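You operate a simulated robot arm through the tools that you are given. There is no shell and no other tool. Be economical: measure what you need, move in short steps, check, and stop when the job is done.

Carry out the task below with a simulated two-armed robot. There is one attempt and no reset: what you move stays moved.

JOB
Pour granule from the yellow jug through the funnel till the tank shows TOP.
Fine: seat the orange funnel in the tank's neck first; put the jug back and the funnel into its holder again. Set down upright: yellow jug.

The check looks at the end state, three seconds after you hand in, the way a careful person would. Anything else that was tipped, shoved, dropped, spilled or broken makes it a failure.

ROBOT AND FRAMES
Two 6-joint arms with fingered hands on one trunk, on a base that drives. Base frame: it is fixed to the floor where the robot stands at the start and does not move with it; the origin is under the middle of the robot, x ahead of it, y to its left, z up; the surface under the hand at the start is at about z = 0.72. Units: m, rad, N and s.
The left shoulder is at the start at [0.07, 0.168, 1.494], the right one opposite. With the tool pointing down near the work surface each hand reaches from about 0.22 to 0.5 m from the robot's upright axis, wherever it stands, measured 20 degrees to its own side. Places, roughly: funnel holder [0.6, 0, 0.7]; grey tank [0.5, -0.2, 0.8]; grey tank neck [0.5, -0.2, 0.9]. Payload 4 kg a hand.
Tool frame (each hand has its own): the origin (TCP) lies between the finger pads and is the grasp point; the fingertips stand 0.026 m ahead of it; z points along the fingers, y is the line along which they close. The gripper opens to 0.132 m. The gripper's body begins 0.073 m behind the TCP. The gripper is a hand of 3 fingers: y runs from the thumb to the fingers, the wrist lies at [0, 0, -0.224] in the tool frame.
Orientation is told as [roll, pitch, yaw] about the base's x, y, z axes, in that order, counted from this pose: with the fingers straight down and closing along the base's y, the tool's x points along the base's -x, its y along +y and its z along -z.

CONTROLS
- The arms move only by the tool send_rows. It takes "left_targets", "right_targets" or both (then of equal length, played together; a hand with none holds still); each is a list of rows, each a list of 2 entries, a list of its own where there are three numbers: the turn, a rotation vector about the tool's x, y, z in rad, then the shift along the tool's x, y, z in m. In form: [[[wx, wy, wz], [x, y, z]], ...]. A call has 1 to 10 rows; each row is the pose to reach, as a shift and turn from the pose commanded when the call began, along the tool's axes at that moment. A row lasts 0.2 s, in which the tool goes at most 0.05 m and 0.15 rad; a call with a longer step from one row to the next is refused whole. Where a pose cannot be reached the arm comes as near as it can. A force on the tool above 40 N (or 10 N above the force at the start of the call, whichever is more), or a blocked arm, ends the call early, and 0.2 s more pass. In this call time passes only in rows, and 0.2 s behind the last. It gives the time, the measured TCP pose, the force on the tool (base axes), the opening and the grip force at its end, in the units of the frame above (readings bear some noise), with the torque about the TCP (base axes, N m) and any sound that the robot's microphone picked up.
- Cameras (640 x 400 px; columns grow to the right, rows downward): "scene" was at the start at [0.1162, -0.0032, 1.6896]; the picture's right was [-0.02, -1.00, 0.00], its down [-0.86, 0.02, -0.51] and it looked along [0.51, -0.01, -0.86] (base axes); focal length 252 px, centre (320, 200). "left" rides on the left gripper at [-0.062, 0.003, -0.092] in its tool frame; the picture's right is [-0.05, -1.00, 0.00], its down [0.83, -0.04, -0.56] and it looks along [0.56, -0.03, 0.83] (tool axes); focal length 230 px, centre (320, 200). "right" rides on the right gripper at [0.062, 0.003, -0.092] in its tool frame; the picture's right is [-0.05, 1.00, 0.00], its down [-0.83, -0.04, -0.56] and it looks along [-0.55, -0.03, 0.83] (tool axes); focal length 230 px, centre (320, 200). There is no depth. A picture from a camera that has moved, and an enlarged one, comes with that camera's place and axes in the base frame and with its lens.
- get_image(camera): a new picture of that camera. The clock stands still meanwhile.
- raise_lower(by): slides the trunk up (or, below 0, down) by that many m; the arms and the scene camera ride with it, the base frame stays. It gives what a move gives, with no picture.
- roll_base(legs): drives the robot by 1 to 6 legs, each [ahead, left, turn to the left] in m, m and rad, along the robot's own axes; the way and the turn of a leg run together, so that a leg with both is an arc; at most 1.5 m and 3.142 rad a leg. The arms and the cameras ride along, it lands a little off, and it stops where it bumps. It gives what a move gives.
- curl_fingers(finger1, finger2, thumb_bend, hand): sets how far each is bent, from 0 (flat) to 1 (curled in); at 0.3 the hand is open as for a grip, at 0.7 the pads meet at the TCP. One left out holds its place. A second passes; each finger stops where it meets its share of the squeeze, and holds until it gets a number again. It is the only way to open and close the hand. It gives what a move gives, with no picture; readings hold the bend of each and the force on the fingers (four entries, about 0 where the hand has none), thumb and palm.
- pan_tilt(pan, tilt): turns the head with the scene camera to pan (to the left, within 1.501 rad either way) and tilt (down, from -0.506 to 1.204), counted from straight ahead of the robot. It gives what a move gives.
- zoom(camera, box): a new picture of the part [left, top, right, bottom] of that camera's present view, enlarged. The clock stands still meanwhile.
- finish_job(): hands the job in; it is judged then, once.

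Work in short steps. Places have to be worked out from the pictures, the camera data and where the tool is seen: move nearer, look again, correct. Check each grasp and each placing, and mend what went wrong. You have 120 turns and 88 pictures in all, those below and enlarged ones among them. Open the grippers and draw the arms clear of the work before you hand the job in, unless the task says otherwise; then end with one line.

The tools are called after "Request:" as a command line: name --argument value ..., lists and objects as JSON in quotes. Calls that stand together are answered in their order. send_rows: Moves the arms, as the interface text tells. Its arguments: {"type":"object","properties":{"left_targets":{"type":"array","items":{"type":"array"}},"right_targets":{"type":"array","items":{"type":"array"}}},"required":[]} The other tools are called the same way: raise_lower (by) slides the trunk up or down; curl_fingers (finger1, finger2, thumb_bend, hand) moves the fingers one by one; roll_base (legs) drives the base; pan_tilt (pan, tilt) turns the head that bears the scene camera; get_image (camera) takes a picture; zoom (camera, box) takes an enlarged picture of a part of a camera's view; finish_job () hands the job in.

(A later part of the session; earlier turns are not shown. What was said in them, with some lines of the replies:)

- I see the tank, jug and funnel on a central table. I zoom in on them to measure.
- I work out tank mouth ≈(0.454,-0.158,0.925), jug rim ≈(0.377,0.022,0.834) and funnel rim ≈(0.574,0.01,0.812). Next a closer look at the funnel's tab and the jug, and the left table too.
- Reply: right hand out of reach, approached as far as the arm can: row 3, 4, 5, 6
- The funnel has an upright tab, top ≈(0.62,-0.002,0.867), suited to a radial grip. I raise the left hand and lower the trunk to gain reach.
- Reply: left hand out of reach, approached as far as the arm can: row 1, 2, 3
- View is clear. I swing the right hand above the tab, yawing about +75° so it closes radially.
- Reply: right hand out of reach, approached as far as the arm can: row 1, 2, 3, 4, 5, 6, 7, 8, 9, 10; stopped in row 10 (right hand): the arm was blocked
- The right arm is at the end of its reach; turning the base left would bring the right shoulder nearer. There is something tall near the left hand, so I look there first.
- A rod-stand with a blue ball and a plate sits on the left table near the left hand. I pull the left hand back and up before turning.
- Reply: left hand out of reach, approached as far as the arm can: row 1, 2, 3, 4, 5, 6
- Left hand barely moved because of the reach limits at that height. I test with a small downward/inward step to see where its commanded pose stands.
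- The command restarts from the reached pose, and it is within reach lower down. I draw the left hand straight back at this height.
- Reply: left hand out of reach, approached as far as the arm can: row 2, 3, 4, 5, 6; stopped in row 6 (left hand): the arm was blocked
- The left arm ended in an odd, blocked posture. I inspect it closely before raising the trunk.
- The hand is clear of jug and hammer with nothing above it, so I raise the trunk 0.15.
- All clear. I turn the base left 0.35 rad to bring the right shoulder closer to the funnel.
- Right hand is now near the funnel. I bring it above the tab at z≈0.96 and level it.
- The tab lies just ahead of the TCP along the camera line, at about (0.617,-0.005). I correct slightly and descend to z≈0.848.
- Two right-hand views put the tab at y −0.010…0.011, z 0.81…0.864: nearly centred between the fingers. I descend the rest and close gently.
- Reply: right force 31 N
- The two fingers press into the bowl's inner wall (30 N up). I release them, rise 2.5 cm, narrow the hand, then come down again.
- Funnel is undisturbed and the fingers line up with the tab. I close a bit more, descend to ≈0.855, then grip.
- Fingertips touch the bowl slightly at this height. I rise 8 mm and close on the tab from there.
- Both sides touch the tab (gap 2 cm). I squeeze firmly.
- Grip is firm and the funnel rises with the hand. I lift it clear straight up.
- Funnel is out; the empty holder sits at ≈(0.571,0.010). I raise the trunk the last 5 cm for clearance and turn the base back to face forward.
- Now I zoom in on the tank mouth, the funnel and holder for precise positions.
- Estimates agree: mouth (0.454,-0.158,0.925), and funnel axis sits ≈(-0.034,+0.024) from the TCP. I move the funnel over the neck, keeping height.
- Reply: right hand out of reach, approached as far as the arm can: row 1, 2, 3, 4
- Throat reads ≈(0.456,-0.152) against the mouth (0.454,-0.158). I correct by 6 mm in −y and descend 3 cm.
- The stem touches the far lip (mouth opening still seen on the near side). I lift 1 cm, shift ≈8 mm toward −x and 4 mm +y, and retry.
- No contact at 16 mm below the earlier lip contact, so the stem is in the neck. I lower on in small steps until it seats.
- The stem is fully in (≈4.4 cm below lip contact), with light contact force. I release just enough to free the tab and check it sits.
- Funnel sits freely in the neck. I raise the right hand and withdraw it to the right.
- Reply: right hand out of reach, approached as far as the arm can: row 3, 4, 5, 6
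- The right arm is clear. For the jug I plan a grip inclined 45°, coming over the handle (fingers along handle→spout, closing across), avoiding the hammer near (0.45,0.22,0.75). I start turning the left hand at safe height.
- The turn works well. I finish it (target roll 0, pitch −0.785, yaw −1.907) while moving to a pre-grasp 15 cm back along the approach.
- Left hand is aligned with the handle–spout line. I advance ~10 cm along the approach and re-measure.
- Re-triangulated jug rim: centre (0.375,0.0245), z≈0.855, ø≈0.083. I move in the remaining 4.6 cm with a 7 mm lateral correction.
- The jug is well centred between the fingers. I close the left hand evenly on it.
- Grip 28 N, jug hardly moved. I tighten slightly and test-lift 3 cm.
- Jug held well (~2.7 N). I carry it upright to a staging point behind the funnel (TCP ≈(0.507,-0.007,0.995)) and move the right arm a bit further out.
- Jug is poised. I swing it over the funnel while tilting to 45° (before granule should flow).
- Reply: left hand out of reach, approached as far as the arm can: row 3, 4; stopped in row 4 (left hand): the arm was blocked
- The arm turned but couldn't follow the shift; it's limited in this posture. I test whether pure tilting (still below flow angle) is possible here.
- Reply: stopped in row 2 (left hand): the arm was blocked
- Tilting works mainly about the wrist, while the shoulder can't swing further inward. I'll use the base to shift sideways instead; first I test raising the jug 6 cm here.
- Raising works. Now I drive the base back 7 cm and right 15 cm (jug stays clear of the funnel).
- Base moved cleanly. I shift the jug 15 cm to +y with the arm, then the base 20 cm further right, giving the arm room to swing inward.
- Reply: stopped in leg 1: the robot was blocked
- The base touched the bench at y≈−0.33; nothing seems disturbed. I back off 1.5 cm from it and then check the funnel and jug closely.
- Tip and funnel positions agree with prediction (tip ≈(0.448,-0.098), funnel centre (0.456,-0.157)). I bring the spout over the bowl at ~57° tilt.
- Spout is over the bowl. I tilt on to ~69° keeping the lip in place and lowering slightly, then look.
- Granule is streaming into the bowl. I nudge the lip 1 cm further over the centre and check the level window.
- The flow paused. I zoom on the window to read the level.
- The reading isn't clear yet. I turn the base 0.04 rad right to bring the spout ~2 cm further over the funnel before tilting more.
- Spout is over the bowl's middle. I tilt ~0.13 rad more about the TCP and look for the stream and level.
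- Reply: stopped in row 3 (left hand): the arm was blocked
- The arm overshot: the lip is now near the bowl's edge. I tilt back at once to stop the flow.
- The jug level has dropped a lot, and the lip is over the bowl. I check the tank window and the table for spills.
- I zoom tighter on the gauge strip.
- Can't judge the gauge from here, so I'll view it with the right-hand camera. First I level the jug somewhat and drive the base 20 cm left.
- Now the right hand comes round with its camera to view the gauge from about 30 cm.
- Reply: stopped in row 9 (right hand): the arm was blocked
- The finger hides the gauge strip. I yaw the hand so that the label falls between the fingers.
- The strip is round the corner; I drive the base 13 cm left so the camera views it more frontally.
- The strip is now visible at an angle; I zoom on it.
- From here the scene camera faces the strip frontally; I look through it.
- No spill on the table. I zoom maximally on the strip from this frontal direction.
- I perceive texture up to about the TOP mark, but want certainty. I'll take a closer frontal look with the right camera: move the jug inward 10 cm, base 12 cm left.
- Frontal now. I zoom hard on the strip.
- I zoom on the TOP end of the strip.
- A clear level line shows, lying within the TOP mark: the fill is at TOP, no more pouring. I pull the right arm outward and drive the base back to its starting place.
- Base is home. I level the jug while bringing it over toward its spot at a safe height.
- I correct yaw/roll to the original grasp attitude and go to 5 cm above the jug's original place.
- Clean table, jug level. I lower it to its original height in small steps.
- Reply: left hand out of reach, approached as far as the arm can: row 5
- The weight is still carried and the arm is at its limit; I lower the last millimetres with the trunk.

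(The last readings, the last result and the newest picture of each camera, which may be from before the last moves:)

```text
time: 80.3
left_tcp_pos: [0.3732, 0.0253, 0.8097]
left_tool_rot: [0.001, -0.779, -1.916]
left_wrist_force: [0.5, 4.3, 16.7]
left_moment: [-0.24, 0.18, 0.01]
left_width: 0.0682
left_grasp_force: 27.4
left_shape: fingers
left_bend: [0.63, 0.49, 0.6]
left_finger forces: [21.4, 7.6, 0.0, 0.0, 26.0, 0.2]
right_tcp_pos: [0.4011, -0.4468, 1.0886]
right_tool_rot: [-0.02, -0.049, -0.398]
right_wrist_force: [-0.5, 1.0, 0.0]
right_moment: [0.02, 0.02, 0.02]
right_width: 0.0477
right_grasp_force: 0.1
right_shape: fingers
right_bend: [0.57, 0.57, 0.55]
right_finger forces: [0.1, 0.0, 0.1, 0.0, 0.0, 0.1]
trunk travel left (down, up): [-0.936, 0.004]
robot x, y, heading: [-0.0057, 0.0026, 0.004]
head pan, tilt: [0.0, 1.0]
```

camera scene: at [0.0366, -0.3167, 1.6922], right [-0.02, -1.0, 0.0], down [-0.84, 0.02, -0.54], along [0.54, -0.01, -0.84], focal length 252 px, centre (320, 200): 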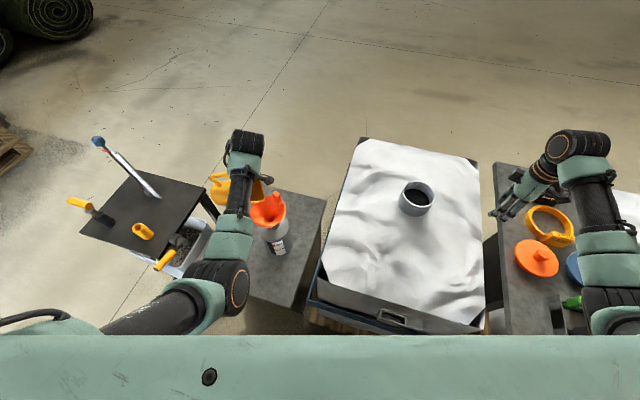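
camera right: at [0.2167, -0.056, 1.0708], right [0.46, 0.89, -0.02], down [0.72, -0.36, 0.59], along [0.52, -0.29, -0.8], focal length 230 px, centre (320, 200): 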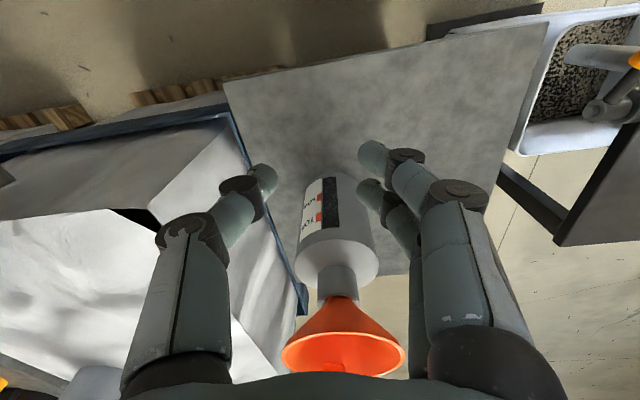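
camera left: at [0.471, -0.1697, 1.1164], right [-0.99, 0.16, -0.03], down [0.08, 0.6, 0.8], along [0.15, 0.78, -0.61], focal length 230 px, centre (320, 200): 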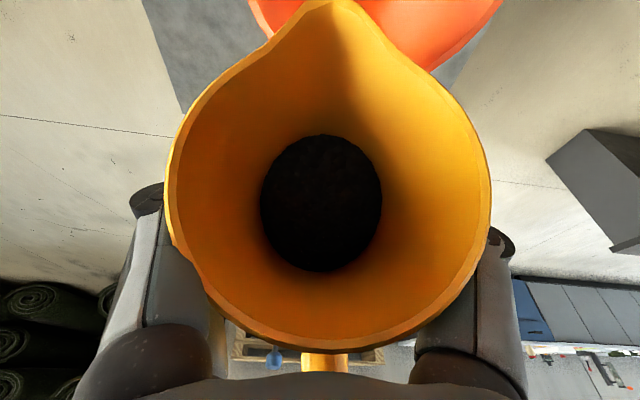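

It stands on the table now (17 N contact). I ease up 2 mm and open the hand.

Request:
raise_lower --by 0.002

Request:
curl_fingers --hand "left" --finger1 0.45 --finger2 0.45 --thumb_bend 0.45

Request:
curl_fingers --hand "left" --finger1 0.3 --finger2 0.3 --thumb_bend 0.3

Request:
get_image --camera "left"

```text
time: 80.8
left_tcp_pos: [0.3728, 0.026, 0.8093]
left_tool_rot: [-0.002, -0.778, -1.915]
left_wrist_force: [1.8, 1.2, 10.1]
left_moment: [-0.21, -0.04, 0.04]
left_width: 0.0683
left_grasp_force: 26.0
left_shape: fingers
left_bend: [0.63, 0.49, 0.6]
left_finger forces: [20.3, 8.4, 0.2, 0.0, 24.6, 0.0]
right_tcp_pos: [0.4037, -0.4459, 1.0893]
right_tool_rot: [-0.02, -0.047, -0.4]
right_wrist_force: [-0.5, -0.1, 0.3]
right_moment: [-0.02, 0.01, 0.0]
right_width: 0.0478
right_grasp_force: 0.0
right_shape: fingers
right_bend: [0.57, 0.57, 0.55]
right_finger forces: [0.1, 0.1, 0.1, 0.0, 0.0, 0.0]
trunk travel left (down, up): [-0.938, 0.002]
robot x, y, heading: [-0.0034, 0.0002, 0.004]
head pan, tilt: [0.0, 1.0]
```

```text
time: 81.8
left_tcp_pos: [0.3727, 0.0259, 0.8096]
left_tool_rot: [-0.006, -0.776, -1.913]
left_wrist_force: [-1.1, 1.5, -0.2]
left_moment: [-0.03, 0.03, 0.0]
left_width: 0.0852
left_grasp_force: 1.1
left_shape: fingers
left_bend: [0.45, 0.45, 0.45]
left_finger forces: [0.9, 0.0, 0.0, 0.1, 1.2, 0.0]
right_tcp_pos: [0.4033, -0.4474, 1.0885]
right_tool_rot: [-0.018, -0.047, -0.397]
right_wrist_force: [0.0, -0.6, -0.3]
right_moment: [0.0, 0.0, 0.02]
right_width: 0.0478
right_grasp_force: 0.1
right_shape: fingers
right_bend: [0.57, 0.57, 0.55]
right_finger forces: [0.0, 0.0, 0.1, 0.0, 0.1, 0.0]
trunk travel left (down, up): [-0.938, 0.002]
robot x, y, heading: [-0.0049, 0.0025, 0.006]
head pan, tilt: [0.0, 1.0]
```

```text
time: 82.8
left_tcp_pos: [0.373, 0.0266, 0.8099]
left_tool_rot: [-0.005, -0.777, -1.914]
left_wrist_force: [0.4, -0.1, 0.3]
left_moment: [0.01, 0.02, 0.03]
left_width: 0.1336
left_grasp_force: 0.0
left_shape: fingers
left_bend: [0.3, 0.3, 0.3]
left_finger forces: [0.1, 0.1, 0.0, 0.0, 0.0, 0.0]
right_tcp_pos: [0.4033, -0.4475, 1.0884]
right_tool_rot: [-0.02, -0.048, -0.397]
right_wrist_force: [0.4, -0.8, -0.2]
right_moment: [0.0, 0.02, 0.0]
right_width: 0.0475
right_grasp_force: 0.0
right_shape: fingers
right_bend: [0.57, 0.57, 0.55]
right_finger forces: [0.0, 0.0, 0.0, 0.1, 0.0, 0.0]
trunk travel left (down, up): [-0.938, 0.002]
robot x, y, heading: [-0.004, 0.0055, 0.003]
head pan, tilt: [0.0, 1.0]
```

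```text
10 pictures are left
camera left: at [0.384, 0.0428, 0.9185], right [-0.95, 0.3, 0.04], down [0.29, 0.94, -0.19], along [-0.09, -0.17, -0.98], focal length 230 px, centre (320, 200)
```

left: 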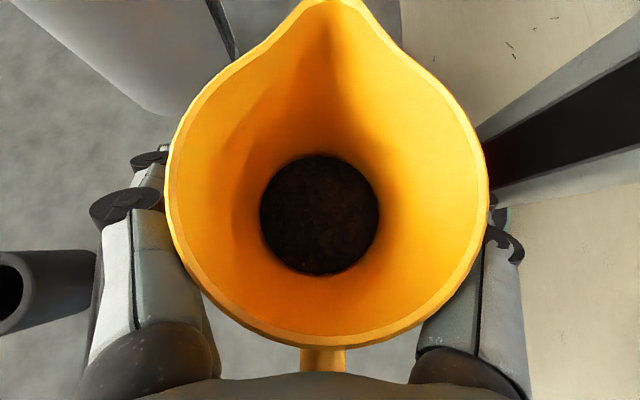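

Jug stands upright at its old place. I withdraw the left hand straight back along the approach.

Request:
send_rows --left_targets '[[[0, 0, 0], [0, 0, -0.025]], [[0, 0, 0], [0, 0, -0.06]], [[0, 0, 0], [0, 0, -0.1]], [[0, 0, 0], [-0.02, 0, -0.14]], [[0, 0, 0], [-0.05, 0, -0.17]], [[0, 0, 0], [-0.08, 0, -0.2]]]'

Request:
raise_lower --by 0.002

Request:
zoom --camera "scene" --box '[220, 170, 420, 310]'

```text
time: 84.2
left_tcp_pos: [0.5057, 0.106, 0.9285]
left_tool_rot: [-0.008, -0.78, -1.913]
left_wrist_force: [0.2, 0.9, 0.7]
left_moment: [-0.01, 0.02, 0.04]
left_width: 0.134
left_grasp_force: 0.0
left_shape: fingers
left_bend: [0.3, 0.3, 0.3]
left_finger forces: [0.0, 0.0, 0.1, 0.0, 0.0, 0.0]
left hand out of reach, approached as far as the arm can: row 1, 2, 3, 4, 5, 6
right_tcp_pos: [0.4021, -0.4462, 1.0879]
right_tool_rot: [-0.018, -0.048, -0.398]
right_wrist_force: [0.2, 0.1, 0.6]
right_moment: [-0.06, -0.02, 0.04]
right_width: 0.0474
right_grasp_force: 0.1
right_shape: fingers
right_bend: [0.57, 0.57, 0.55]
right_finger forces: [0.0, 0.1, 0.0, 0.0, 0.0, 0.0]
trunk travel left (down, up): [-0.938, 0.002]
robot x, y, heading: [-0.0032, 0.0002, 0.002]
head pan, tilt: [0.0, 1.0]
```

```text
time: 84.7
left_tcp_pos: [0.5047, 0.1062, 0.9314]
left_tool_rot: [-0.006, -0.779, -1.912]
left_wrist_force: [0.6, 0.9, 0.0]
left_moment: [0.04, 0.0, -0.02]
left_width: 0.1339
left_grasp_force: 0.1
left_shape: fingers
left_bend: [0.3, 0.3, 0.3]
left_finger forces: [0.1, 0.1, 0.0, 0.0, 0.0, 0.1]
right_tcp_pos: [0.402, -0.4467, 1.0899]
right_tool_rot: [-0.02, -0.047, -0.397]
right_wrist_force: [0.1, -0.2, -0.3]
right_moment: [-0.01, -0.03, 0.01]
right_width: 0.0476
right_grasp_force: 0.1
right_shape: fingers
right_bend: [0.57, 0.57, 0.55]
right_finger forces: [0.1, 0.1, 0.0, 0.0, 0.0, 0.0]
trunk travel left (down, up): [-0.94, 0.0]
robot x, y, heading: [-0.003, 0.0002, 0.002]
head pan, tilt: [0.0, 1.0]
```

```text
2.86 times, centred on (320, 240) of scene
camera zoom: at [0.1153, 0.0001, 1.6923], right [0.0, -1.0, 0.0], down [-0.84, 0.0, -0.54], along [0.54, 0.0, -0.84], focal length 721 px, centre (320, 86)
```

zoom: 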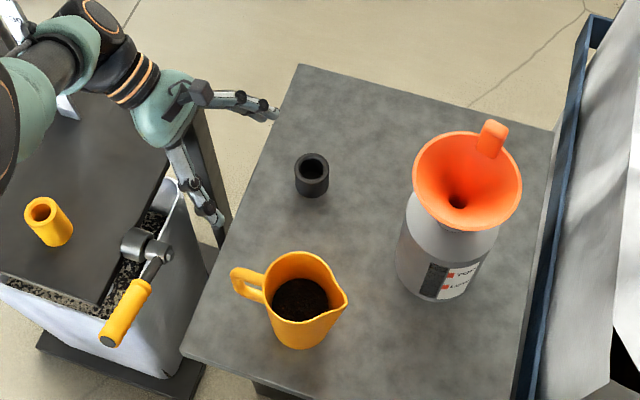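

All clean. I tuck the left hand in and bring the right hand back above the funnel's tab (yaw 0.955).

Request:
send_rows --left_targets '[[[0, 0, 0], [-0.015, -0.03, 0.0]], [[0, 0, 0], [-0.03, -0.06, 0.0]], [[0, 0, 0], [-0.045, -0.09, 0.0]], [[0, 0, 0], [-0.05, -0.113, 0.0]]]'

Request:
send_rows --right_targets '[[[0, 0, -0.136], [0.0, 0.028, 0]], [[0, 0, -0.272], [0.0, 0.056, 0]], [[0, 0, -0.408], [0.004, 0.084, 0]], [[0, 0, -0.544], [0.008, 0.113, 0]], [[0, 0, -0.68], [0.012, 0.141, 0.0]], [[0, 0, -0.816], [0.015, 0.169, 0.0]], [[0, 0, -0.952], [0.018, 0.197, 0.0]], [[0, 0, -1.088], [0.02, 0.226, 0.0]], [[0, 0, -1.224], [0.023, 0.254, 0.0]], [[0, 0, -1.353], [0.0255, 0.275, 0.005]]]'

```text
time: 85.7
left_tcp_pos: [0.4742, 0.1137, 0.8984]
left_tool_rot: [-0.006, -0.78, -1.914]
left_wrist_force: [-0.4, 0.5, -0.6]
left_moment: [-0.01, -0.03, -0.01]
left_width: 0.1343
left_grasp_force: 0.0
left_shape: fingers
left_bend: [0.3, 0.3, 0.3]
left_finger forces: [0.0, 0.1, 0.0, 0.0, 0.0, 0.0]
left hand out of reach, approached as far as the arm can: row 1, 2, 3, 4
right_tcp_pos: [0.4026, -0.447, 1.0907]
right_tool_rot: [-0.021, -0.046, -0.396]
right_wrist_force: [-0.2, -0.3, 0.7]
right_moment: [0.0, 0.02, -0.03]
right_width: 0.0477
right_grasp_force: 0.1
right_shape: fingers
right_bend: [0.57, 0.57, 0.55]
right_finger forces: [0.0, 0.0, 0.0, 0.0, 0.0, 0.0]
trunk travel left (down, up): [-0.94, 0.0]
robot x, y, heading: [-0.0045, 0.0003, 0.003]
head pan, tilt: [0.0, 1.0]
```

```text
time: 87.9
left_tcp_pos: [0.475, 0.1137, 0.8977]
left_tool_rot: [-0.007, -0.78, -1.912]
left_wrist_force: [0.3, 0.5, -0.2]
left_moment: [-0.02, -0.02, 0.01]
left_width: 0.1341
left_grasp_force: 0.1
left_shape: fingers
left_bend: [0.3, 0.3, 0.3]
left_finger forces: [0.1, 0.1, 0.1, 0.0, 0.1, 0.0]
right_tcp_pos: [0.4859, -0.1871, 1.0767]
right_tool_rot: [-0.056, 0.017, 0.954]
right_wrist_force: [0.2, 0.0, 0.5]
right_moment: [0.01, -0.01, -0.03]
right_width: 0.0477
right_grasp_force: 0.1
right_shape: fingers
right_bend: [0.57, 0.57, 0.55]
right_finger forces: [0.0, 0.0, 0.0, 0.0, 0.0, 0.0]
right hand out of reach, approached as far as the arm can: row 7
trunk travel left (down, up): [-0.94, 0.0]
robot x, y, heading: [-0.0024, -0.0005, 0.004]
head pan, tilt: [0.0, 1.0]
```

I trim attitude and position to the recorded release pose, and look down before descending.

Request:
send_rows --right_targets '[[[-0.054, -0.047, 0], [-0.0098, 0.0045, 0.005]], [[-0.054, -0.047, 0], [-0.0098, 0.0045, 0.02]]]'

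Request:
get_image --camera "right"

```text
time: 88.5
left_tcp_pos: [0.4754, 0.114, 0.8981]
left_tool_rot: [-0.009, -0.776, -1.913]
left_wrist_force: [0.2, 0.0, 0.3]
left_moment: [-0.04, -0.01, -0.02]
left_width: 0.1341
left_grasp_force: 0.2
left_shape: fingers
left_bend: [0.3, 0.3, 0.3]
left_finger forces: [0.1, 0.1, 0.0, 0.1, 0.0, 0.0]
right_tcp_pos: [0.4897, -0.1744, 1.0589]
right_tool_rot: [0.004, -0.04, 0.956]
right_wrist_force: [-0.4, 0.2, -1.1]
right_moment: [0.0, 0.03, -0.01]
right_width: 0.0476
right_grasp_force: 0.1
right_shape: fingers
right_bend: [0.57, 0.57, 0.55]
right_finger forces: [0.0, 0.0, 0.0, 0.1, 0.1, 0.0]
trunk travel left (down, up): [-0.94, 0.0]
robot x, y, heading: [-0.0025, 0.0033, -0.0]
head pan, tilt: [0.0, 1.0]
```

```text
8 pictures are left
camera right: at [0.4497, -0.2251, 1.1479], right [-0.79, 0.62, 0.01], down [0.5, 0.63, 0.59], along [0.36, 0.46, -0.81], focal length 230 px, centre (320, 200)
```

right: 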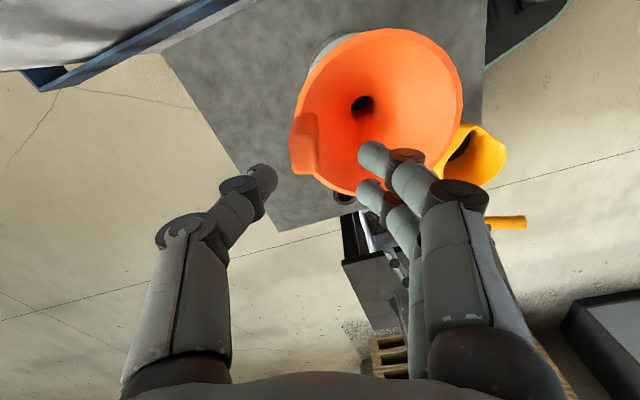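

The tab sits ≈9 mm toward the thumb side. I correct and descend to the grasp height.

Request:
send_rows --right_targets '[[[0, 0, 0], [0.004, -0.009, 0.0]], [[0, 0, 0], [0.004, -0.009, 0.015]], [[0, 0, 0], [0.004, -0.009, 0.028]], [[0, 0, 0], [0.004, -0.009, 0.036]]]'

Request:
get_image --camera "right"

```text
time: 89.5
left_tcp_pos: [0.4756, 0.1139, 0.899]
left_tool_rot: [-0.008, -0.781, -1.914]
left_wrist_force: [0.4, -0.8, -1.3]
left_moment: [0.0, -0.01, 0.01]
left_width: 0.1339
left_grasp_force: 0.0
left_shape: fingers
left_bend: [0.3, 0.3, 0.3]
left_finger forces: [0.1, 0.1, 0.0, 0.1, 0.0, 0.0]
right_tcp_pos: [0.4942, -0.1821, 1.0211]
right_tool_rot: [0.003, -0.039, 0.954]
right_wrist_force: [-0.7, -0.1, 0.8]
right_moment: [0.0, 0.02, 0.0]
right_width: 0.0477
right_grasp_force: 0.1
right_shape: fingers
right_bend: [0.57, 0.57, 0.55]
right_finger forces: [0.0, 0.0, 0.0, 0.0, 0.0, 0.1]
trunk travel left (down, up): [-0.94, 0.0]
robot x, y, heading: [-0.0011, 0.0008, -0.002]
head pan, tilt: [0.0, 1.0]
```

```text
7 pictures are left
camera right: at [0.4546, -0.2335, 1.1112], right [-0.79, 0.62, 0.01], down [0.5, 0.63, 0.59], along [0.36, 0.46, -0.81], focal length 230 px, centre (320, 200)
```

right: 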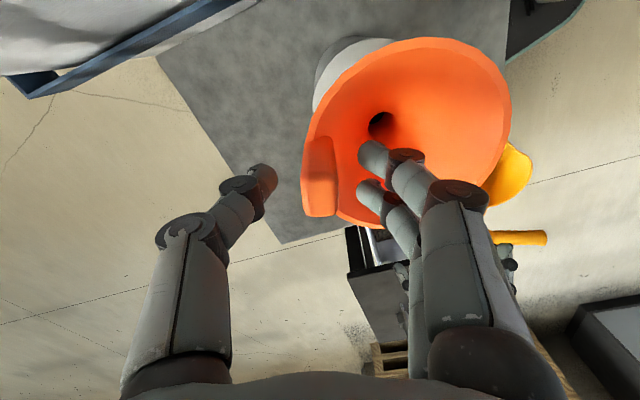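

The tab lies exactly as in the first grasp. I close and squeeze.

Request:
curl_fingers --hand "right" --finger1 0.68 --finger2 0.68 --thumb_bend 0.63

Request:
curl_fingers --hand "right" --finger1 0.85 --finger2 0.85 --thumb_bend 0.82

Request:
send_rows --right_targets '[[[0, 0, 0], [0, 0, -0.015]], [[0, 0, 0], [0, 0, -0.03]], [[0, 0, 0], [0, 0, -0.045]], [[0, 0, 0], [0, 0, -0.06]]]'

```text
time: 90.5
left_tcp_pos: [0.4744, 0.1137, 0.8998]
left_tool_rot: [-0.009, -0.779, -1.913]
left_wrist_force: [-0.1, -0.7, -0.3]
left_moment: [0.0, 0.01, 0.02]
left_width: 0.1342
left_grasp_force: 0.1
left_shape: fingers
left_bend: [0.3, 0.3, 0.3]
left_finger forces: [0.0, 0.0, 0.0, 0.0, 0.0, 0.1]
right_tcp_pos: [0.4939, -0.1822, 1.0216]
right_tool_rot: [0.003, -0.039, 0.955]
right_wrist_force: [-1.1, -0.4, 0.5]
right_moment: [0.01, -0.01, -0.01]
right_width: 0.0205
right_grasp_force: 1.0
right_shape: fingers
right_bend: [0.67, 0.67, 0.63]
right_finger forces: [0.5, 0.5, 0.1, 0.0, 0.9, 0.1]
trunk travel left (down, up): [-0.94, 0.0]
robot x, y, heading: [-0.0044, 0.0021, 0.004]
head pan, tilt: [0.0, 1.0]
```

```text
time: 91.5
left_tcp_pos: [0.474, 0.1128, 0.8968]
left_tool_rot: [-0.008, -0.779, -1.913]
left_wrist_force: [-0.1, -0.2, -0.2]
left_moment: [0.04, -0.01, 0.0]
left_width: 0.1341
left_grasp_force: 0.1
left_shape: fingers
left_bend: [0.3, 0.3, 0.3]
left_finger forces: [0.0, 0.0, 0.0, 0.0, 0.0, 0.1]
right_tcp_pos: [0.4946, -0.1812, 1.0215]
right_tool_rot: [0.003, -0.038, 0.956]
right_wrist_force: [-0.2, 0.4, 0.2]
right_moment: [0.05, 0.0, 0.0]
right_width: 0.0159
right_grasp_force: 19.4
right_shape: fingers
right_bend: [0.71, 0.71, 0.67]
right_finger forces: [9.9, 9.5, 0.0, 0.0, 19.1, 0.0]
trunk travel left (down, up): [-0.94, 0.0]
robot x, y, heading: [-0.0026, 0.0024, 0.004]
head pan, tilt: [0.0, 1.0]
```

```text
time: 92.5
left_tcp_pos: [0.4757, 0.1137, 0.8983]
left_tool_rot: [-0.007, -0.777, -1.914]
left_wrist_force: [0.4, 0.2, -0.2]
left_moment: [0.02, -0.01, 0.0]
left_width: 0.1339
left_grasp_force: 0.2
left_shape: fingers
left_bend: [0.3, 0.3, 0.3]
left_finger forces: [0.0, 0.0, 0.0, 0.0, 0.0, 0.0]
right_tcp_pos: [0.4932, -0.1831, 1.0824]
right_tool_rot: [0.003, -0.037, 0.955]
right_wrist_force: [0.5, 0.1, -0.5]
right_moment: [-0.04, -0.05, 0.01]
right_width: 0.0159
right_grasp_force: 19.6
right_shape: fingers
right_bend: [0.71, 0.71, 0.67]
right_finger forces: [10.0, 9.4, 0.1, 0.1, 20.0, 0.0]
trunk travel left (down, up): [-0.94, 0.0]
robot x, y, heading: [-0.0035, 0.0075, 0.003]
head pan, tilt: [0.0, 1.0]
```

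Funnel is lifted out. I raise further while moving away from the tank to the carrying pose used before.

Request:
send_rows --right_targets '[[[0, 0, 0], [0, -0.005, -0.015]], [[0, 0, 0], [-0.008, -0.03, -0.025]], [[0, 0, 0], [-0.017, -0.058, -0.037]], [[0, 0, 0], [-0.0254, -0.086, -0.048]]]'

Request:
send_rows --left_targets '[[[0, 0, 0], [-0.014, 0, -0.014]], [[0, 0, 0], [-0.028, 0, -0.028]], [[0, 0, 0], [-0.056, 0, -0.056]]]'

Request:
get_image --camera "scene"

```text
time: 93.5
left_tcp_pos: [0.4763, 0.1133, 0.8978]
left_tool_rot: [-0.009, -0.779, -1.913]
left_wrist_force: [0.1, -0.5, -1.0]
left_moment: [0.01, 0.03, -0.02]
left_width: 0.1341
left_grasp_force: 0.0
left_shape: fingers
left_bend: [0.3, 0.3, 0.3]
left_finger forces: [0.0, 0.0, 0.0, 0.0, 0.0, 0.0]
right_tcp_pos: [0.579, -0.2148, 1.1297]
right_tool_rot: [0.006, -0.038, 0.954]
right_wrist_force: [0.0, 0.3, -1.4]
right_moment: [-0.03, -0.04, 0.0]
right_width: 0.0157
right_grasp_force: 19.6
right_shape: fingers
right_bend: [0.71, 0.71, 0.67]
right_finger forces: [10.0, 9.7, 0.0, 0.0, 20.0, 0.0]
right hand out of reach, approached as far as the arm can: row 1, 2
trunk travel left (down, up): [-0.94, 0.0]
robot x, y, heading: [-0.0013, 0.0004, 0.003]
head pan, tilt: [0.0, 1.0]
```

```text
time: 94.3
left_tcp_pos: [0.5156, 0.1144, 0.9467]
left_tool_rot: [-0.01, -0.78, -1.913]
left_wrist_force: [-0.2, -0.1, 0.0]
left_moment: [-0.01, -0.02, 0.0]
left_width: 0.134
left_grasp_force: 0.0
left_shape: fingers
left_bend: [0.3, 0.3, 0.3]
left_finger forces: [0.1, 0.0, 0.0, 0.0, 0.0, 0.1]
left hand out of reach, approached as far as the arm can: row 1, 2, 3
right_tcp_pos: [0.5792, -0.2146, 1.1302]
right_tool_rot: [0.003, -0.039, 0.955]
right_wrist_force: [0.9, 0.0, -0.8]
right_moment: [0.02, -0.06, 0.0]
right_width: 0.0157
right_grasp_force: 20.1
right_shape: fingers
right_bend: [0.71, 0.71, 0.67]
right_finger forces: [10.1, 9.7, 0.0, 0.1, 20.0, 0.0]
trunk travel left (down, up): [-0.94, 0.0]
robot x, y, heading: [0.0011, 0.0032, 0.004]
head pan, tilt: [0.0, 1.0]
```

```text
6 pictures are left
camera scene: at [0.1162, 0.0, 1.6922], right [0.0, -1.0, 0.0], down [-0.84, 0.0, -0.54], along [0.54, 0.0, -0.84], focal length 252 px, centre (320, 200)
```

scene: 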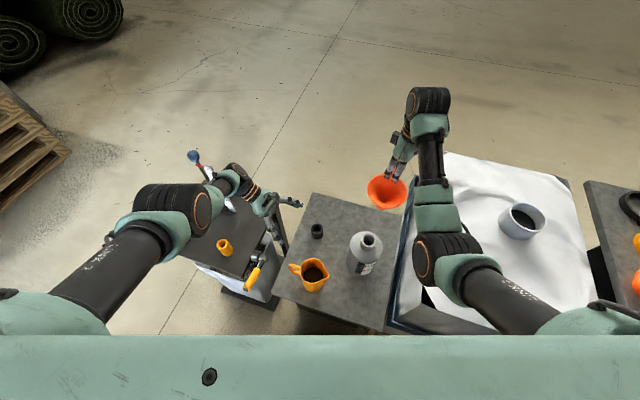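

Funnel carried safely. I retract the left hand a bit to keep clear of the rod stand, then turn the base left 0.35.

Request:
send_rows --left_targets '[[[0, 0, 0], [0.002, -0.031, 0.015]], [[0, 0, 0], [0.0045, -0.062, 0.03]], [[0, 0, 0], [0.0069, -0.0925, 0.045]]]'

Request:
roll_base --legs '[[0, 0, 0.35]]'

```text
time: 95.1
left_tcp_pos: [0.4494, 0.1223, 0.8725]
left_tool_rot: [-0.008, -0.78, -1.915]
left_wrist_force: [0.1, -0.3, -0.3]
left_moment: [-0.02, -0.01, -0.02]
left_width: 0.1342
left_grasp_force: 0.0
left_shape: fingers
left_bend: [0.3, 0.3, 0.3]
left_finger forces: [0.1, 0.1, 0.0, 0.1, 0.1, 0.0]
left hand out of reach, approached as far as the arm can: row 1, 2, 3
right_tcp_pos: [0.5775, -0.2141, 1.1307]
right_tool_rot: [0.004, -0.039, 0.955]
right_wrist_force: [0.4, 0.0, -0.9]
right_moment: [-0.05, -0.05, -0.01]
right_width: 0.0158
right_grasp_force: 20.4
right_shape: fingers
right_bend: [0.71, 0.71, 0.67]
right_finger forces: [10.0, 9.6, 0.0, 0.0, 20.0, 0.0]
trunk travel left (down, up): [-0.94, 0.0]
robot x, y, heading: [-0.0002, -0.0008, 0.009]
head pan, tilt: [0.0, 1.0]
```

```text
time: 96.6
left_tcp_pos: [0.3816, 0.2704, 0.8733]
left_tool_rot: [-0.009, -0.78, -1.566]
left_wrist_force: [-0.4, 0.5, -1.0]
left_moment: [-0.01, -0.03, 0.03]
left_width: 0.134
left_grasp_force: 0.0
left_shape: fingers
left_bend: [0.3, 0.3, 0.3]
left_finger forces: [0.0, 0.0, 0.0, 0.1, 0.0, 0.0]
right_tcp_pos: [0.6186, -0.0039, 1.1301]
right_tool_rot: [0.005, -0.039, 1.304]
right_wrist_force: [-0.4, 0.0, -1.6]
right_moment: [0.01, 0.01, 0.0]
right_width: 0.0157
right_grasp_force: 19.3
right_shape: fingers
right_bend: [0.71, 0.71, 0.67]
right_finger forces: [10.0, 9.7, 0.0, 0.0, 19.9, 0.1]
trunk travel left (down, up): [-0.94, 0.0]
robot x, y, heading: [0.0003, 0.0038, 0.348]
head pan, tilt: [0.0, 1.0]
```

Right hand is back on the holder line. I lift the left hand a little, then lower the funnel toward the holder with the arm.

Request:
send_rows --left_targets '[[[0, 0, 0], [-0.014, 0, -0.014]], [[0, 0, 0], [-0.028, 0, -0.028]], [[0, 0, 0], [-0.042, 0, -0.042]], [[0, 0, 0], [-0.056, 0, -0.056]]]' --right_targets '[[[0, 0, 0], [-0.003, 0.0, 0.03]], [[0, 0, 0], [-0.006, 0, 0.065]], [[0, 0, 0], [-0.009, -0.001, 0.1]], [[0, 0, 0], [-0.0103, -0.001, 0.13]]]'

Request:
raise_lower --by -0.04

Request:
zoom --camera "scene" --box '[330, 170, 420, 270]'

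```text
time: 97.6
left_tcp_pos: [0.42, 0.2859, 0.9158]
left_tool_rot: [-0.012, -0.78, -1.565]
left_wrist_force: [0.6, 0.1, 0.2]
left_moment: [-0.03, 0.0, 0.03]
left_width: 0.1339
left_grasp_force: 0.0
left_shape: fingers
left_bend: [0.3, 0.3, 0.3]
left_finger forces: [0.0, 0.1, 0.1, 0.0, 0.1, 0.0]
left hand out of reach, approached as far as the arm can: row 1, 2, 3, 4
right_tcp_pos: [0.6227, 0.0116, 1.0015]
right_tool_rot: [0.004, -0.037, 1.304]
right_wrist_force: [-0.2, 0.4, -0.4]
right_moment: [0.04, -0.03, 0.02]
right_width: 0.0159
right_grasp_force: 19.6
right_shape: fingers
right_bend: [0.71, 0.71, 0.68]
right_finger forces: [9.9, 9.6, 0.0, 0.0, 20.0, 0.1]
trunk travel left (down, up): [-0.94, 0.0]
robot x, y, heading: [-0.0029, -0.0013, 0.351]
head pan, tilt: [0.0, 1.0]
```

```text
time: 98.4
left_tcp_pos: [0.4199, 0.2849, 0.8766]
left_tool_rot: [-0.008, -0.782, -1.566]
left_wrist_force: [-0.1, 0.0, -0.1]
left_moment: [0.0, 0.03, 0.0]
left_width: 0.134
left_grasp_force: 0.0
left_shape: fingers
left_bend: [0.3, 0.3, 0.3]
left_finger forces: [0.0, 0.0, 0.0, 0.0, 0.0, 0.1]
right_tcp_pos: [0.6226, 0.0119, 0.9613]
right_tool_rot: [0.003, -0.039, 1.302]
right_wrist_force: [0.4, 0.4, -0.6]
right_moment: [-0.02, -0.05, 0.01]
right_width: 0.0159
right_grasp_force: 19.5
right_shape: fingers
right_bend: [0.71, 0.71, 0.68]
right_finger forces: [9.9, 9.4, 0.0, 0.0, 19.9, 0.1]
trunk travel left (down, up): [-0.9, 0.04]
robot x, y, heading: [-0.002, 0.0025, 0.354]
head pan, tilt: [0.0, 1.0]
```

```text
4.00 times, centred on (375, 220) of scene
camera zoom: at [0.108, 0.0409, 1.6523], right [0.34, -0.94, 0.0], down [-0.79, -0.29, -0.54], along [0.51, 0.19, -0.84], focal length 1009 px, centre (100, 120)
```

zoom: 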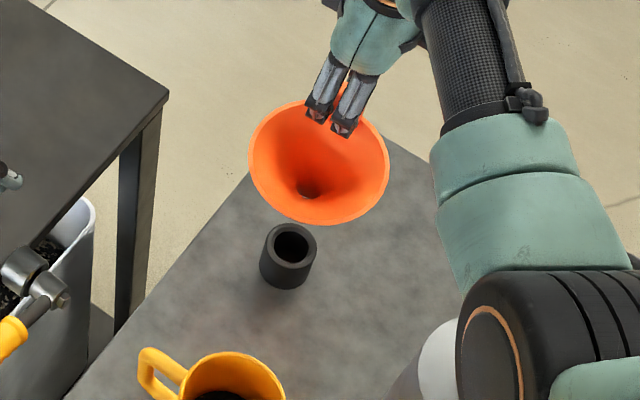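

By same-image measurement the throat is ≈1.5 cm beyond the holder in x. I shift (−12,−5 mm), lower to just above the holder and look again.

Request:
send_rows --right_targets '[[[0, 0, 0], [0.008, 0.0103, 0.0]], [[0, 0, 0], [0.008, 0.0103, 0.015]], [[0, 0, 0], [0.008, 0.0103, 0.03]]]'

Request:
zoom --camera "scene" --box '[345, 185, 395, 245]'

```text
time: 99.2
left_tcp_pos: [0.4213, 0.285, 0.8764]
left_tool_rot: [-0.01, -0.781, -1.566]
left_wrist_force: [0.9, 0.1, -0.1]
left_moment: [-0.02, 0.01, -0.04]
left_width: 0.1344
left_grasp_force: 0.0
left_shape: fingers
left_bend: [0.3, 0.3, 0.3]
left_finger forces: [0.1, 0.1, 0.1, 0.1, 0.0, 0.0]
right_tcp_pos: [0.6109, 0.0088, 0.9314]
right_tool_rot: [0.004, -0.039, 1.303]
right_wrist_force: [-0.1, -0.5, -1.8]
right_moment: [0.01, -0.06, 0.01]
right_width: 0.0158
right_grasp_force: 19.3
right_shape: fingers
right_bend: [0.71, 0.71, 0.68]
right_finger forces: [9.9, 9.5, 0.0, 0.0, 19.9, 0.1]
trunk travel left (down, up): [-0.9, 0.04]
robot x, y, heading: [-0.0008, 0.001, 0.352]
head pan, tilt: [0.0, 1.0]
```

```text
6.67 times, centred on (370, 215) of scene
camera zoom: at [0.109, 0.0413, 1.6522], right [0.34, -0.94, 0.0], down [-0.79, -0.29, -0.54], along [0.51, 0.19, -0.84], focal length 1682 px, centre (-13, 100)
```

zoom: 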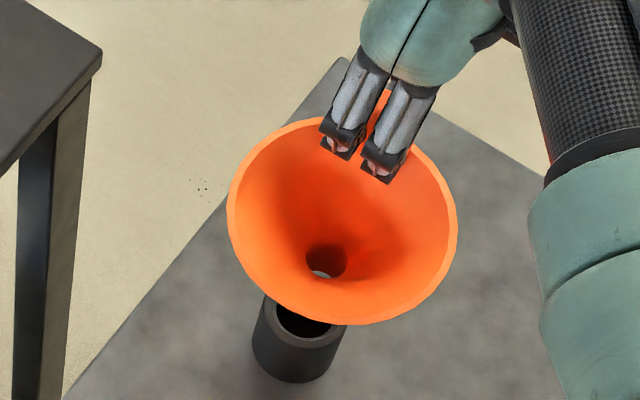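

Throat and holder now agree within 2 mm. I lower gently, watching for contact.

Request:
send_rows --right_targets '[[[0, 0, 0], [0.0, 0.0015, 0.012]], [[0, 0, 0], [0.0, 0.0015, 0.024]], [[0, 0, 0], [0.0, 0.0015, 0.036]], [[0, 0, 0], [0.0, 0.0015, 0.048]]]'

```text
time: 100.2
left_tcp_pos: [0.4184, 0.2856, 0.8774]
left_tool_rot: [-0.011, -0.782, -1.565]
left_wrist_force: [-0.3, 0.1, -0.3]
left_moment: [0.03, 0.02, 0.01]
left_width: 0.1342
left_grasp_force: 0.0
left_shape: fingers
left_bend: [0.3, 0.3, 0.3]
left_finger forces: [0.0, 0.0, 0.1, 0.1, 0.0, 0.0]
right_tcp_pos: [0.6102, 0.0089, 0.8835]
right_tool_rot: [0.004, -0.038, 1.303]
right_wrist_force: [0.6, -0.1, -1.1]
right_moment: [-0.02, -0.02, -0.01]
right_width: 0.0154
right_grasp_force: 19.5
right_shape: fingers
right_bend: [0.71, 0.71, 0.68]
right_finger forces: [10.0, 9.6, 0.0, 0.0, 19.9, 0.1]
trunk travel left (down, up): [-0.9, 0.04]
robot x, y, heading: [-0.0027, 0.0009, 0.354]
head pan, tilt: [0.0, 1.0]
```

No contact and the stem is already inside the holder. I lower the last 2 cm.

Request:
send_rows --right_targets '[[[0, 0, 0], [0, 0, 0.008]], [[0, 0, 0], [0, 0, 0.015]], [[0, 0, 0], [0, 0, 0.02]]]'

Request:
zoom --camera "scene" --box '[345, 185, 395, 245]'

```text
time: 101.0
left_tcp_pos: [0.4195, 0.2864, 0.8776]
left_tool_rot: [-0.007, -0.783, -1.565]
left_wrist_force: [-0.2, -0.2, -0.2]
left_moment: [-0.02, 0.02, -0.01]
left_width: 0.1344
left_grasp_force: 0.1
left_shape: fingers
left_bend: [0.3, 0.3, 0.3]
left_finger forces: [0.0, 0.1, 0.1, 0.0, 0.0, 0.0]
right_tcp_pos: [0.6107, 0.0104, 0.8646]
right_tool_rot: [-0.001, -0.04, 1.302]
right_wrist_force: [2.7, 0.0, 5.0]
right_moment: [-0.04, -0.06, -0.02]
right_width: 0.0158
right_grasp_force: 19.8
right_shape: fingers
right_bend: [0.71, 0.71, 0.68]
right_finger forces: [9.2, 8.5, 0.1, 0.1, 21.5, 0.0]
trunk travel left (down, up): [-0.9, 0.04]
robot x, y, heading: [-0.0016, 0.0007, 0.346]
head pan, tilt: [0.0, 1.0]
```

```text
6.67 times, centred on (370, 215) of scene
camera zoom: at [0.1079, 0.041, 1.6524], right [0.34, -0.94, 0.0], down [-0.79, -0.29, -0.54], along [0.51, 0.19, -0.84], focal length 1682 px, centre (-13, 100)
```

zoom: 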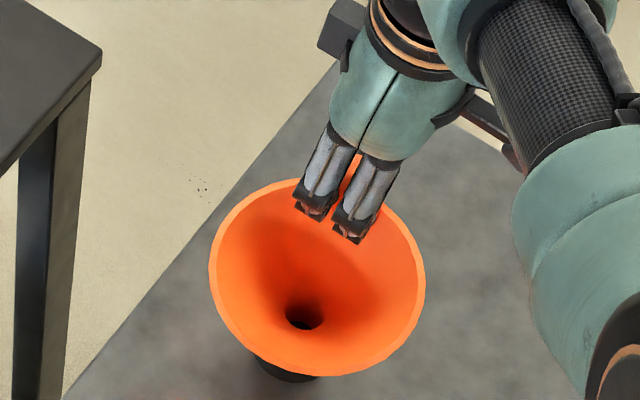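

Seated at the original height with light contact. I release the tab and raise the hand.

Request:
curl_fingers --hand "right" --finger1 0.58 --finger2 0.58 --thumb_bend 0.55

Request:
send_rows --right_targets '[[[0, 0, 0], [0, 0, -0.02]], [[0, 0, 0], [0, 0, -0.05]], [[0, 0, 0], [0, 0, -0.09]], [[0, 0, 0], [0, 0, -0.13]], [[0, 0, 0], [0, 0, -0.17]], [[0, 0, 0], [0.0, 0, -0.21]]]'

Request:
roll_base --legs '[[0, 0, -0.35]]'

Request:
get_image --camera "scene"

```text
time: 102.0
left_tcp_pos: [0.4201, 0.2851, 0.8768]
left_tool_rot: [-0.011, -0.781, -1.566]
left_wrist_force: [-0.1, -0.1, 0.2]
left_moment: [-0.01, 0.0, 0.0]
left_width: 0.1341
left_grasp_force: 0.1
left_shape: fingers
left_bend: [0.3, 0.3, 0.3]
left_finger forces: [0.1, 0.0, 0.0, 0.0, 0.1, 0.0]
right_tcp_pos: [0.6102, 0.0094, 0.8634]
right_tool_rot: [0.004, -0.038, 1.304]
right_wrist_force: [0.1, 0.6, 0.7]
right_moment: [-0.02, -0.02, -0.04]
right_width: 0.0472
right_grasp_force: 0.1
right_shape: fingers
right_bend: [0.57, 0.57, 0.55]
right_finger forces: [0.1, 0.0, 0.0, 0.0, 0.0, 0.1]
trunk travel left (down, up): [-0.9, 0.04]
robot x, y, heading: [-0.004, -0.0001, 0.352]
head pan, tilt: [0.0, 1.0]
```

```text
time: 103.4
left_tcp_pos: [0.4195, 0.2858, 0.8763]
left_tool_rot: [-0.01, -0.781, -1.565]
left_wrist_force: [-0.2, 0.8, -0.3]
left_moment: [0.04, -0.02, 0.02]
left_width: 0.1342
left_grasp_force: 0.2
left_shape: fingers
left_bend: [0.3, 0.3, 0.3]
left_finger forces: [0.0, 0.1, 0.1, 0.0, 0.0, 0.1]
right_tcp_pos: [0.6065, 0.0012, 1.0742]
right_tool_rot: [0.003, -0.037, 1.304]
right_wrist_force: [0.0, 0.8, 0.0]
right_moment: [0.04, 0.02, -0.01]
right_width: 0.0473
right_grasp_force: 0.1
right_shape: fingers
right_bend: [0.57, 0.57, 0.55]
right_finger forces: [0.1, 0.0, 0.0, 0.0, 0.0, 0.0]
trunk travel left (down, up): [-0.9, 0.04]
robot x, y, heading: [-0.0028, -0.0018, 0.349]
head pan, tilt: [0.0, 1.0]
```

```text
time: 104.9
left_tcp_pos: [0.4914, 0.126, 0.8772]
left_tool_rot: [-0.009, -0.78, -1.913]
left_wrist_force: [0.6, -0.3, -0.1]
left_moment: [0.02, 0.0, 0.01]
left_width: 0.1343
left_grasp_force: 0.1
left_shape: fingers
left_bend: [0.3, 0.3, 0.3]
left_finger forces: [0.1, 0.0, 0.0, 0.0, 0.0, 0.0]
right_tcp_pos: [0.5704, -0.2068, 1.0728]
right_tool_rot: [0.003, -0.036, 0.955]
right_wrist_force: [0.2, -0.6, 0.1]
right_moment: [0.0, 0.05, 0.01]
right_width: 0.0475
right_grasp_force: 0.1
right_shape: fingers
right_bend: [0.57, 0.57, 0.55]
right_finger forces: [0.0, 0.1, 0.1, 0.0, 0.0, 0.0]
trunk travel left (down, up): [-0.9, 0.04]
robot x, y, heading: [-0.0039, 0.0017, 0.004]
head pan, tilt: [0.0, 1.0]
```

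```text
2 pictures are left
camera scene: at [0.1155, 0.0013, 1.6523], right [0.0, -1.0, 0.0], down [-0.84, 0.0, -0.54], along [0.54, 0.0, -0.84], focal length 252 px, centre (320, 200)
```

scene: 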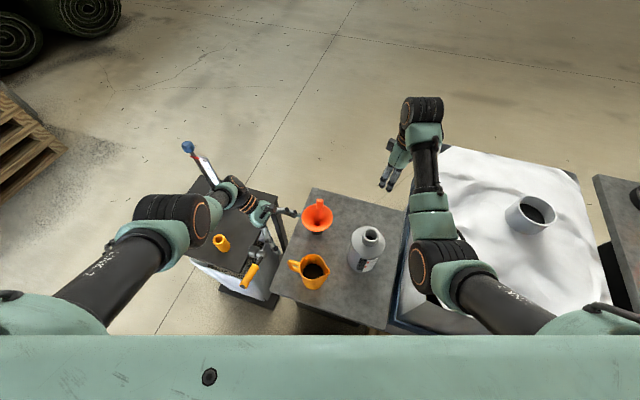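

Everything stands in place. I open the right hand fully, raise the trunk, move the right arm aside, and take a final close look.

Request:
raise_lower --by 0.04

Request:
send_rows --right_targets '[[[0, 0, 0], [0.035, -0.024, 0]], [[0, 0, 0], [0.07, -0.048, 0]], [[0, 0, 0], [0.105, -0.072, 0]], [[0, 0, 0], [0.14, -0.096, 0]], [[0, 0, 0], [0.175, -0.11, 0]]]'

Request:
curl_fingers --hand "right" --finger1 0.3 --finger2 0.3 --thumb_bend 0.3

Request:
zoom --camera "scene" --box '[280, 190, 400, 300]'

```text
time: 105.7
left_tcp_pos: [0.4903, 0.1235, 0.9168]
left_tool_rot: [-0.01, -0.782, -1.914]
left_wrist_force: [0.8, -0.2, 0.4]
left_moment: [0.02, 0.02, -0.01]
left_width: 0.1341
left_grasp_force: 0.1
left_shape: fingers
left_bend: [0.3, 0.3, 0.3]
left_finger forces: [0.0, 0.0, 0.0, 0.0, 0.0, 0.0]
right_tcp_pos: [0.5713, -0.2073, 1.1129]
right_tool_rot: [0.002, -0.039, 0.953]
right_wrist_force: [-0.6, 0.1, 0.5]
right_moment: [0.01, 0.04, 0.01]
right_width: 0.0473
right_grasp_force: 0.0
right_shape: fingers
right_bend: [0.57, 0.57, 0.55]
right_finger forces: [0.1, 0.0, 0.1, 0.0, 0.1, 0.0]
trunk travel left (down, up): [-0.94, 0.0]
robot x, y, heading: [-0.0022, 0.0036, 0.007]
head pan, tilt: [0.0, 1.0]
```

```text
time: 106.9
left_tcp_pos: [0.49, 0.1221, 0.9185]
left_tool_rot: [-0.011, -0.781, -1.913]
left_wrist_force: [0.3, -0.2, 0.5]
left_moment: [0.04, -0.01, -0.03]
left_width: 0.1345
left_grasp_force: 0.0
left_shape: fingers
left_bend: [0.3, 0.3, 0.3]
left_finger forces: [0.0, 0.0, 0.0, 0.0, 0.0, 0.0]
right_tcp_pos: [0.5588, -0.4167, 1.1052]
right_tool_rot: [0.004, -0.039, 0.954]
right_wrist_force: [-1.1, -0.9, -0.1]
right_moment: [0.0, -0.04, 0.0]
right_width: 0.0475
right_grasp_force: 0.0
right_shape: fingers
right_bend: [0.57, 0.57, 0.55]
right_finger forces: [0.0, 0.0, 0.1, 0.0, 0.0, 0.1]
trunk travel left (down, up): [-0.94, 0.0]
robot x, y, heading: [-0.0008, 0.0026, 0.003]
head pan, tilt: [0.0, 1.0]
```

```text
time: 107.9
left_tcp_pos: [0.4908, 0.1254, 0.9176]
left_tool_rot: [-0.011, -0.782, -1.912]
left_wrist_force: [0.8, 0.0, 0.6]
left_moment: [-0.02, 0.0, 0.0]
left_width: 0.1341
left_grasp_force: 0.0
left_shape: fingers
left_bend: [0.3, 0.3, 0.3]
left_finger forces: [0.1, 0.0, 0.0, 0.0, 0.1, 0.0]
right_tcp_pos: [0.56, -0.4145, 1.106]
right_tool_rot: [0.004, -0.038, 0.956]
right_wrist_force: [0.8, 0.5, 0.6]
right_moment: [-0.04, -0.01, -0.02]
right_width: 0.1338
right_grasp_force: 0.1
right_shape: fingers
right_bend: [0.3, 0.3, 0.3]
right_finger forces: [0.0, 0.1, 0.0, 0.0, 0.1, 0.0]
trunk travel left (down, up): [-0.94, 0.0]
robot x, y, heading: [-0.0058, 0.004, 0.002]
head pan, tilt: [0.0, 1.0]
```

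```text
3.64 times, centred on (340, 245) of scene
camera zoom: at [0.1157, 0.0006, 1.6923], right [0.0, -1.0, 0.0], down [-0.84, 0.0, -0.54], along [0.54, 0.0, -0.84], focal length 917 px, centre (247, 36)
```

zoom: 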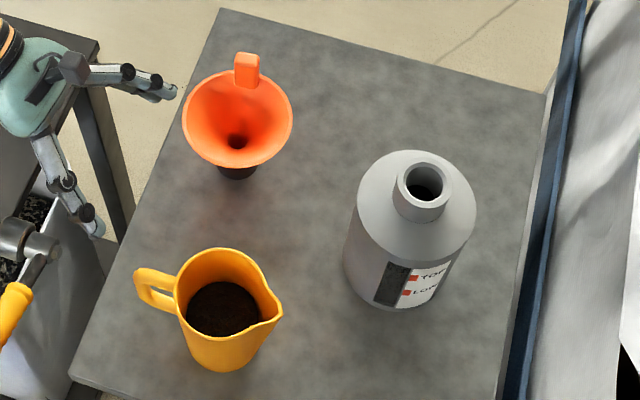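

Funnel is back in its holder, the jug is upright in its place, the tank level is at the TOP mark and there is no spill. Both hands are open and clear, so I hand in.

Request:
finish_job

```text
The job is handed in.
```

I handed the job in: the tank is filled to the TOP mark, the jug stands upright at its old place, the funnel is back in its holder, and the pictures show nothing spilled. Two things to know: the level line sits inside the TOP mark but possibly a few mm below its middle. The base also bumped the bench lightly once, and I saw nothing move.
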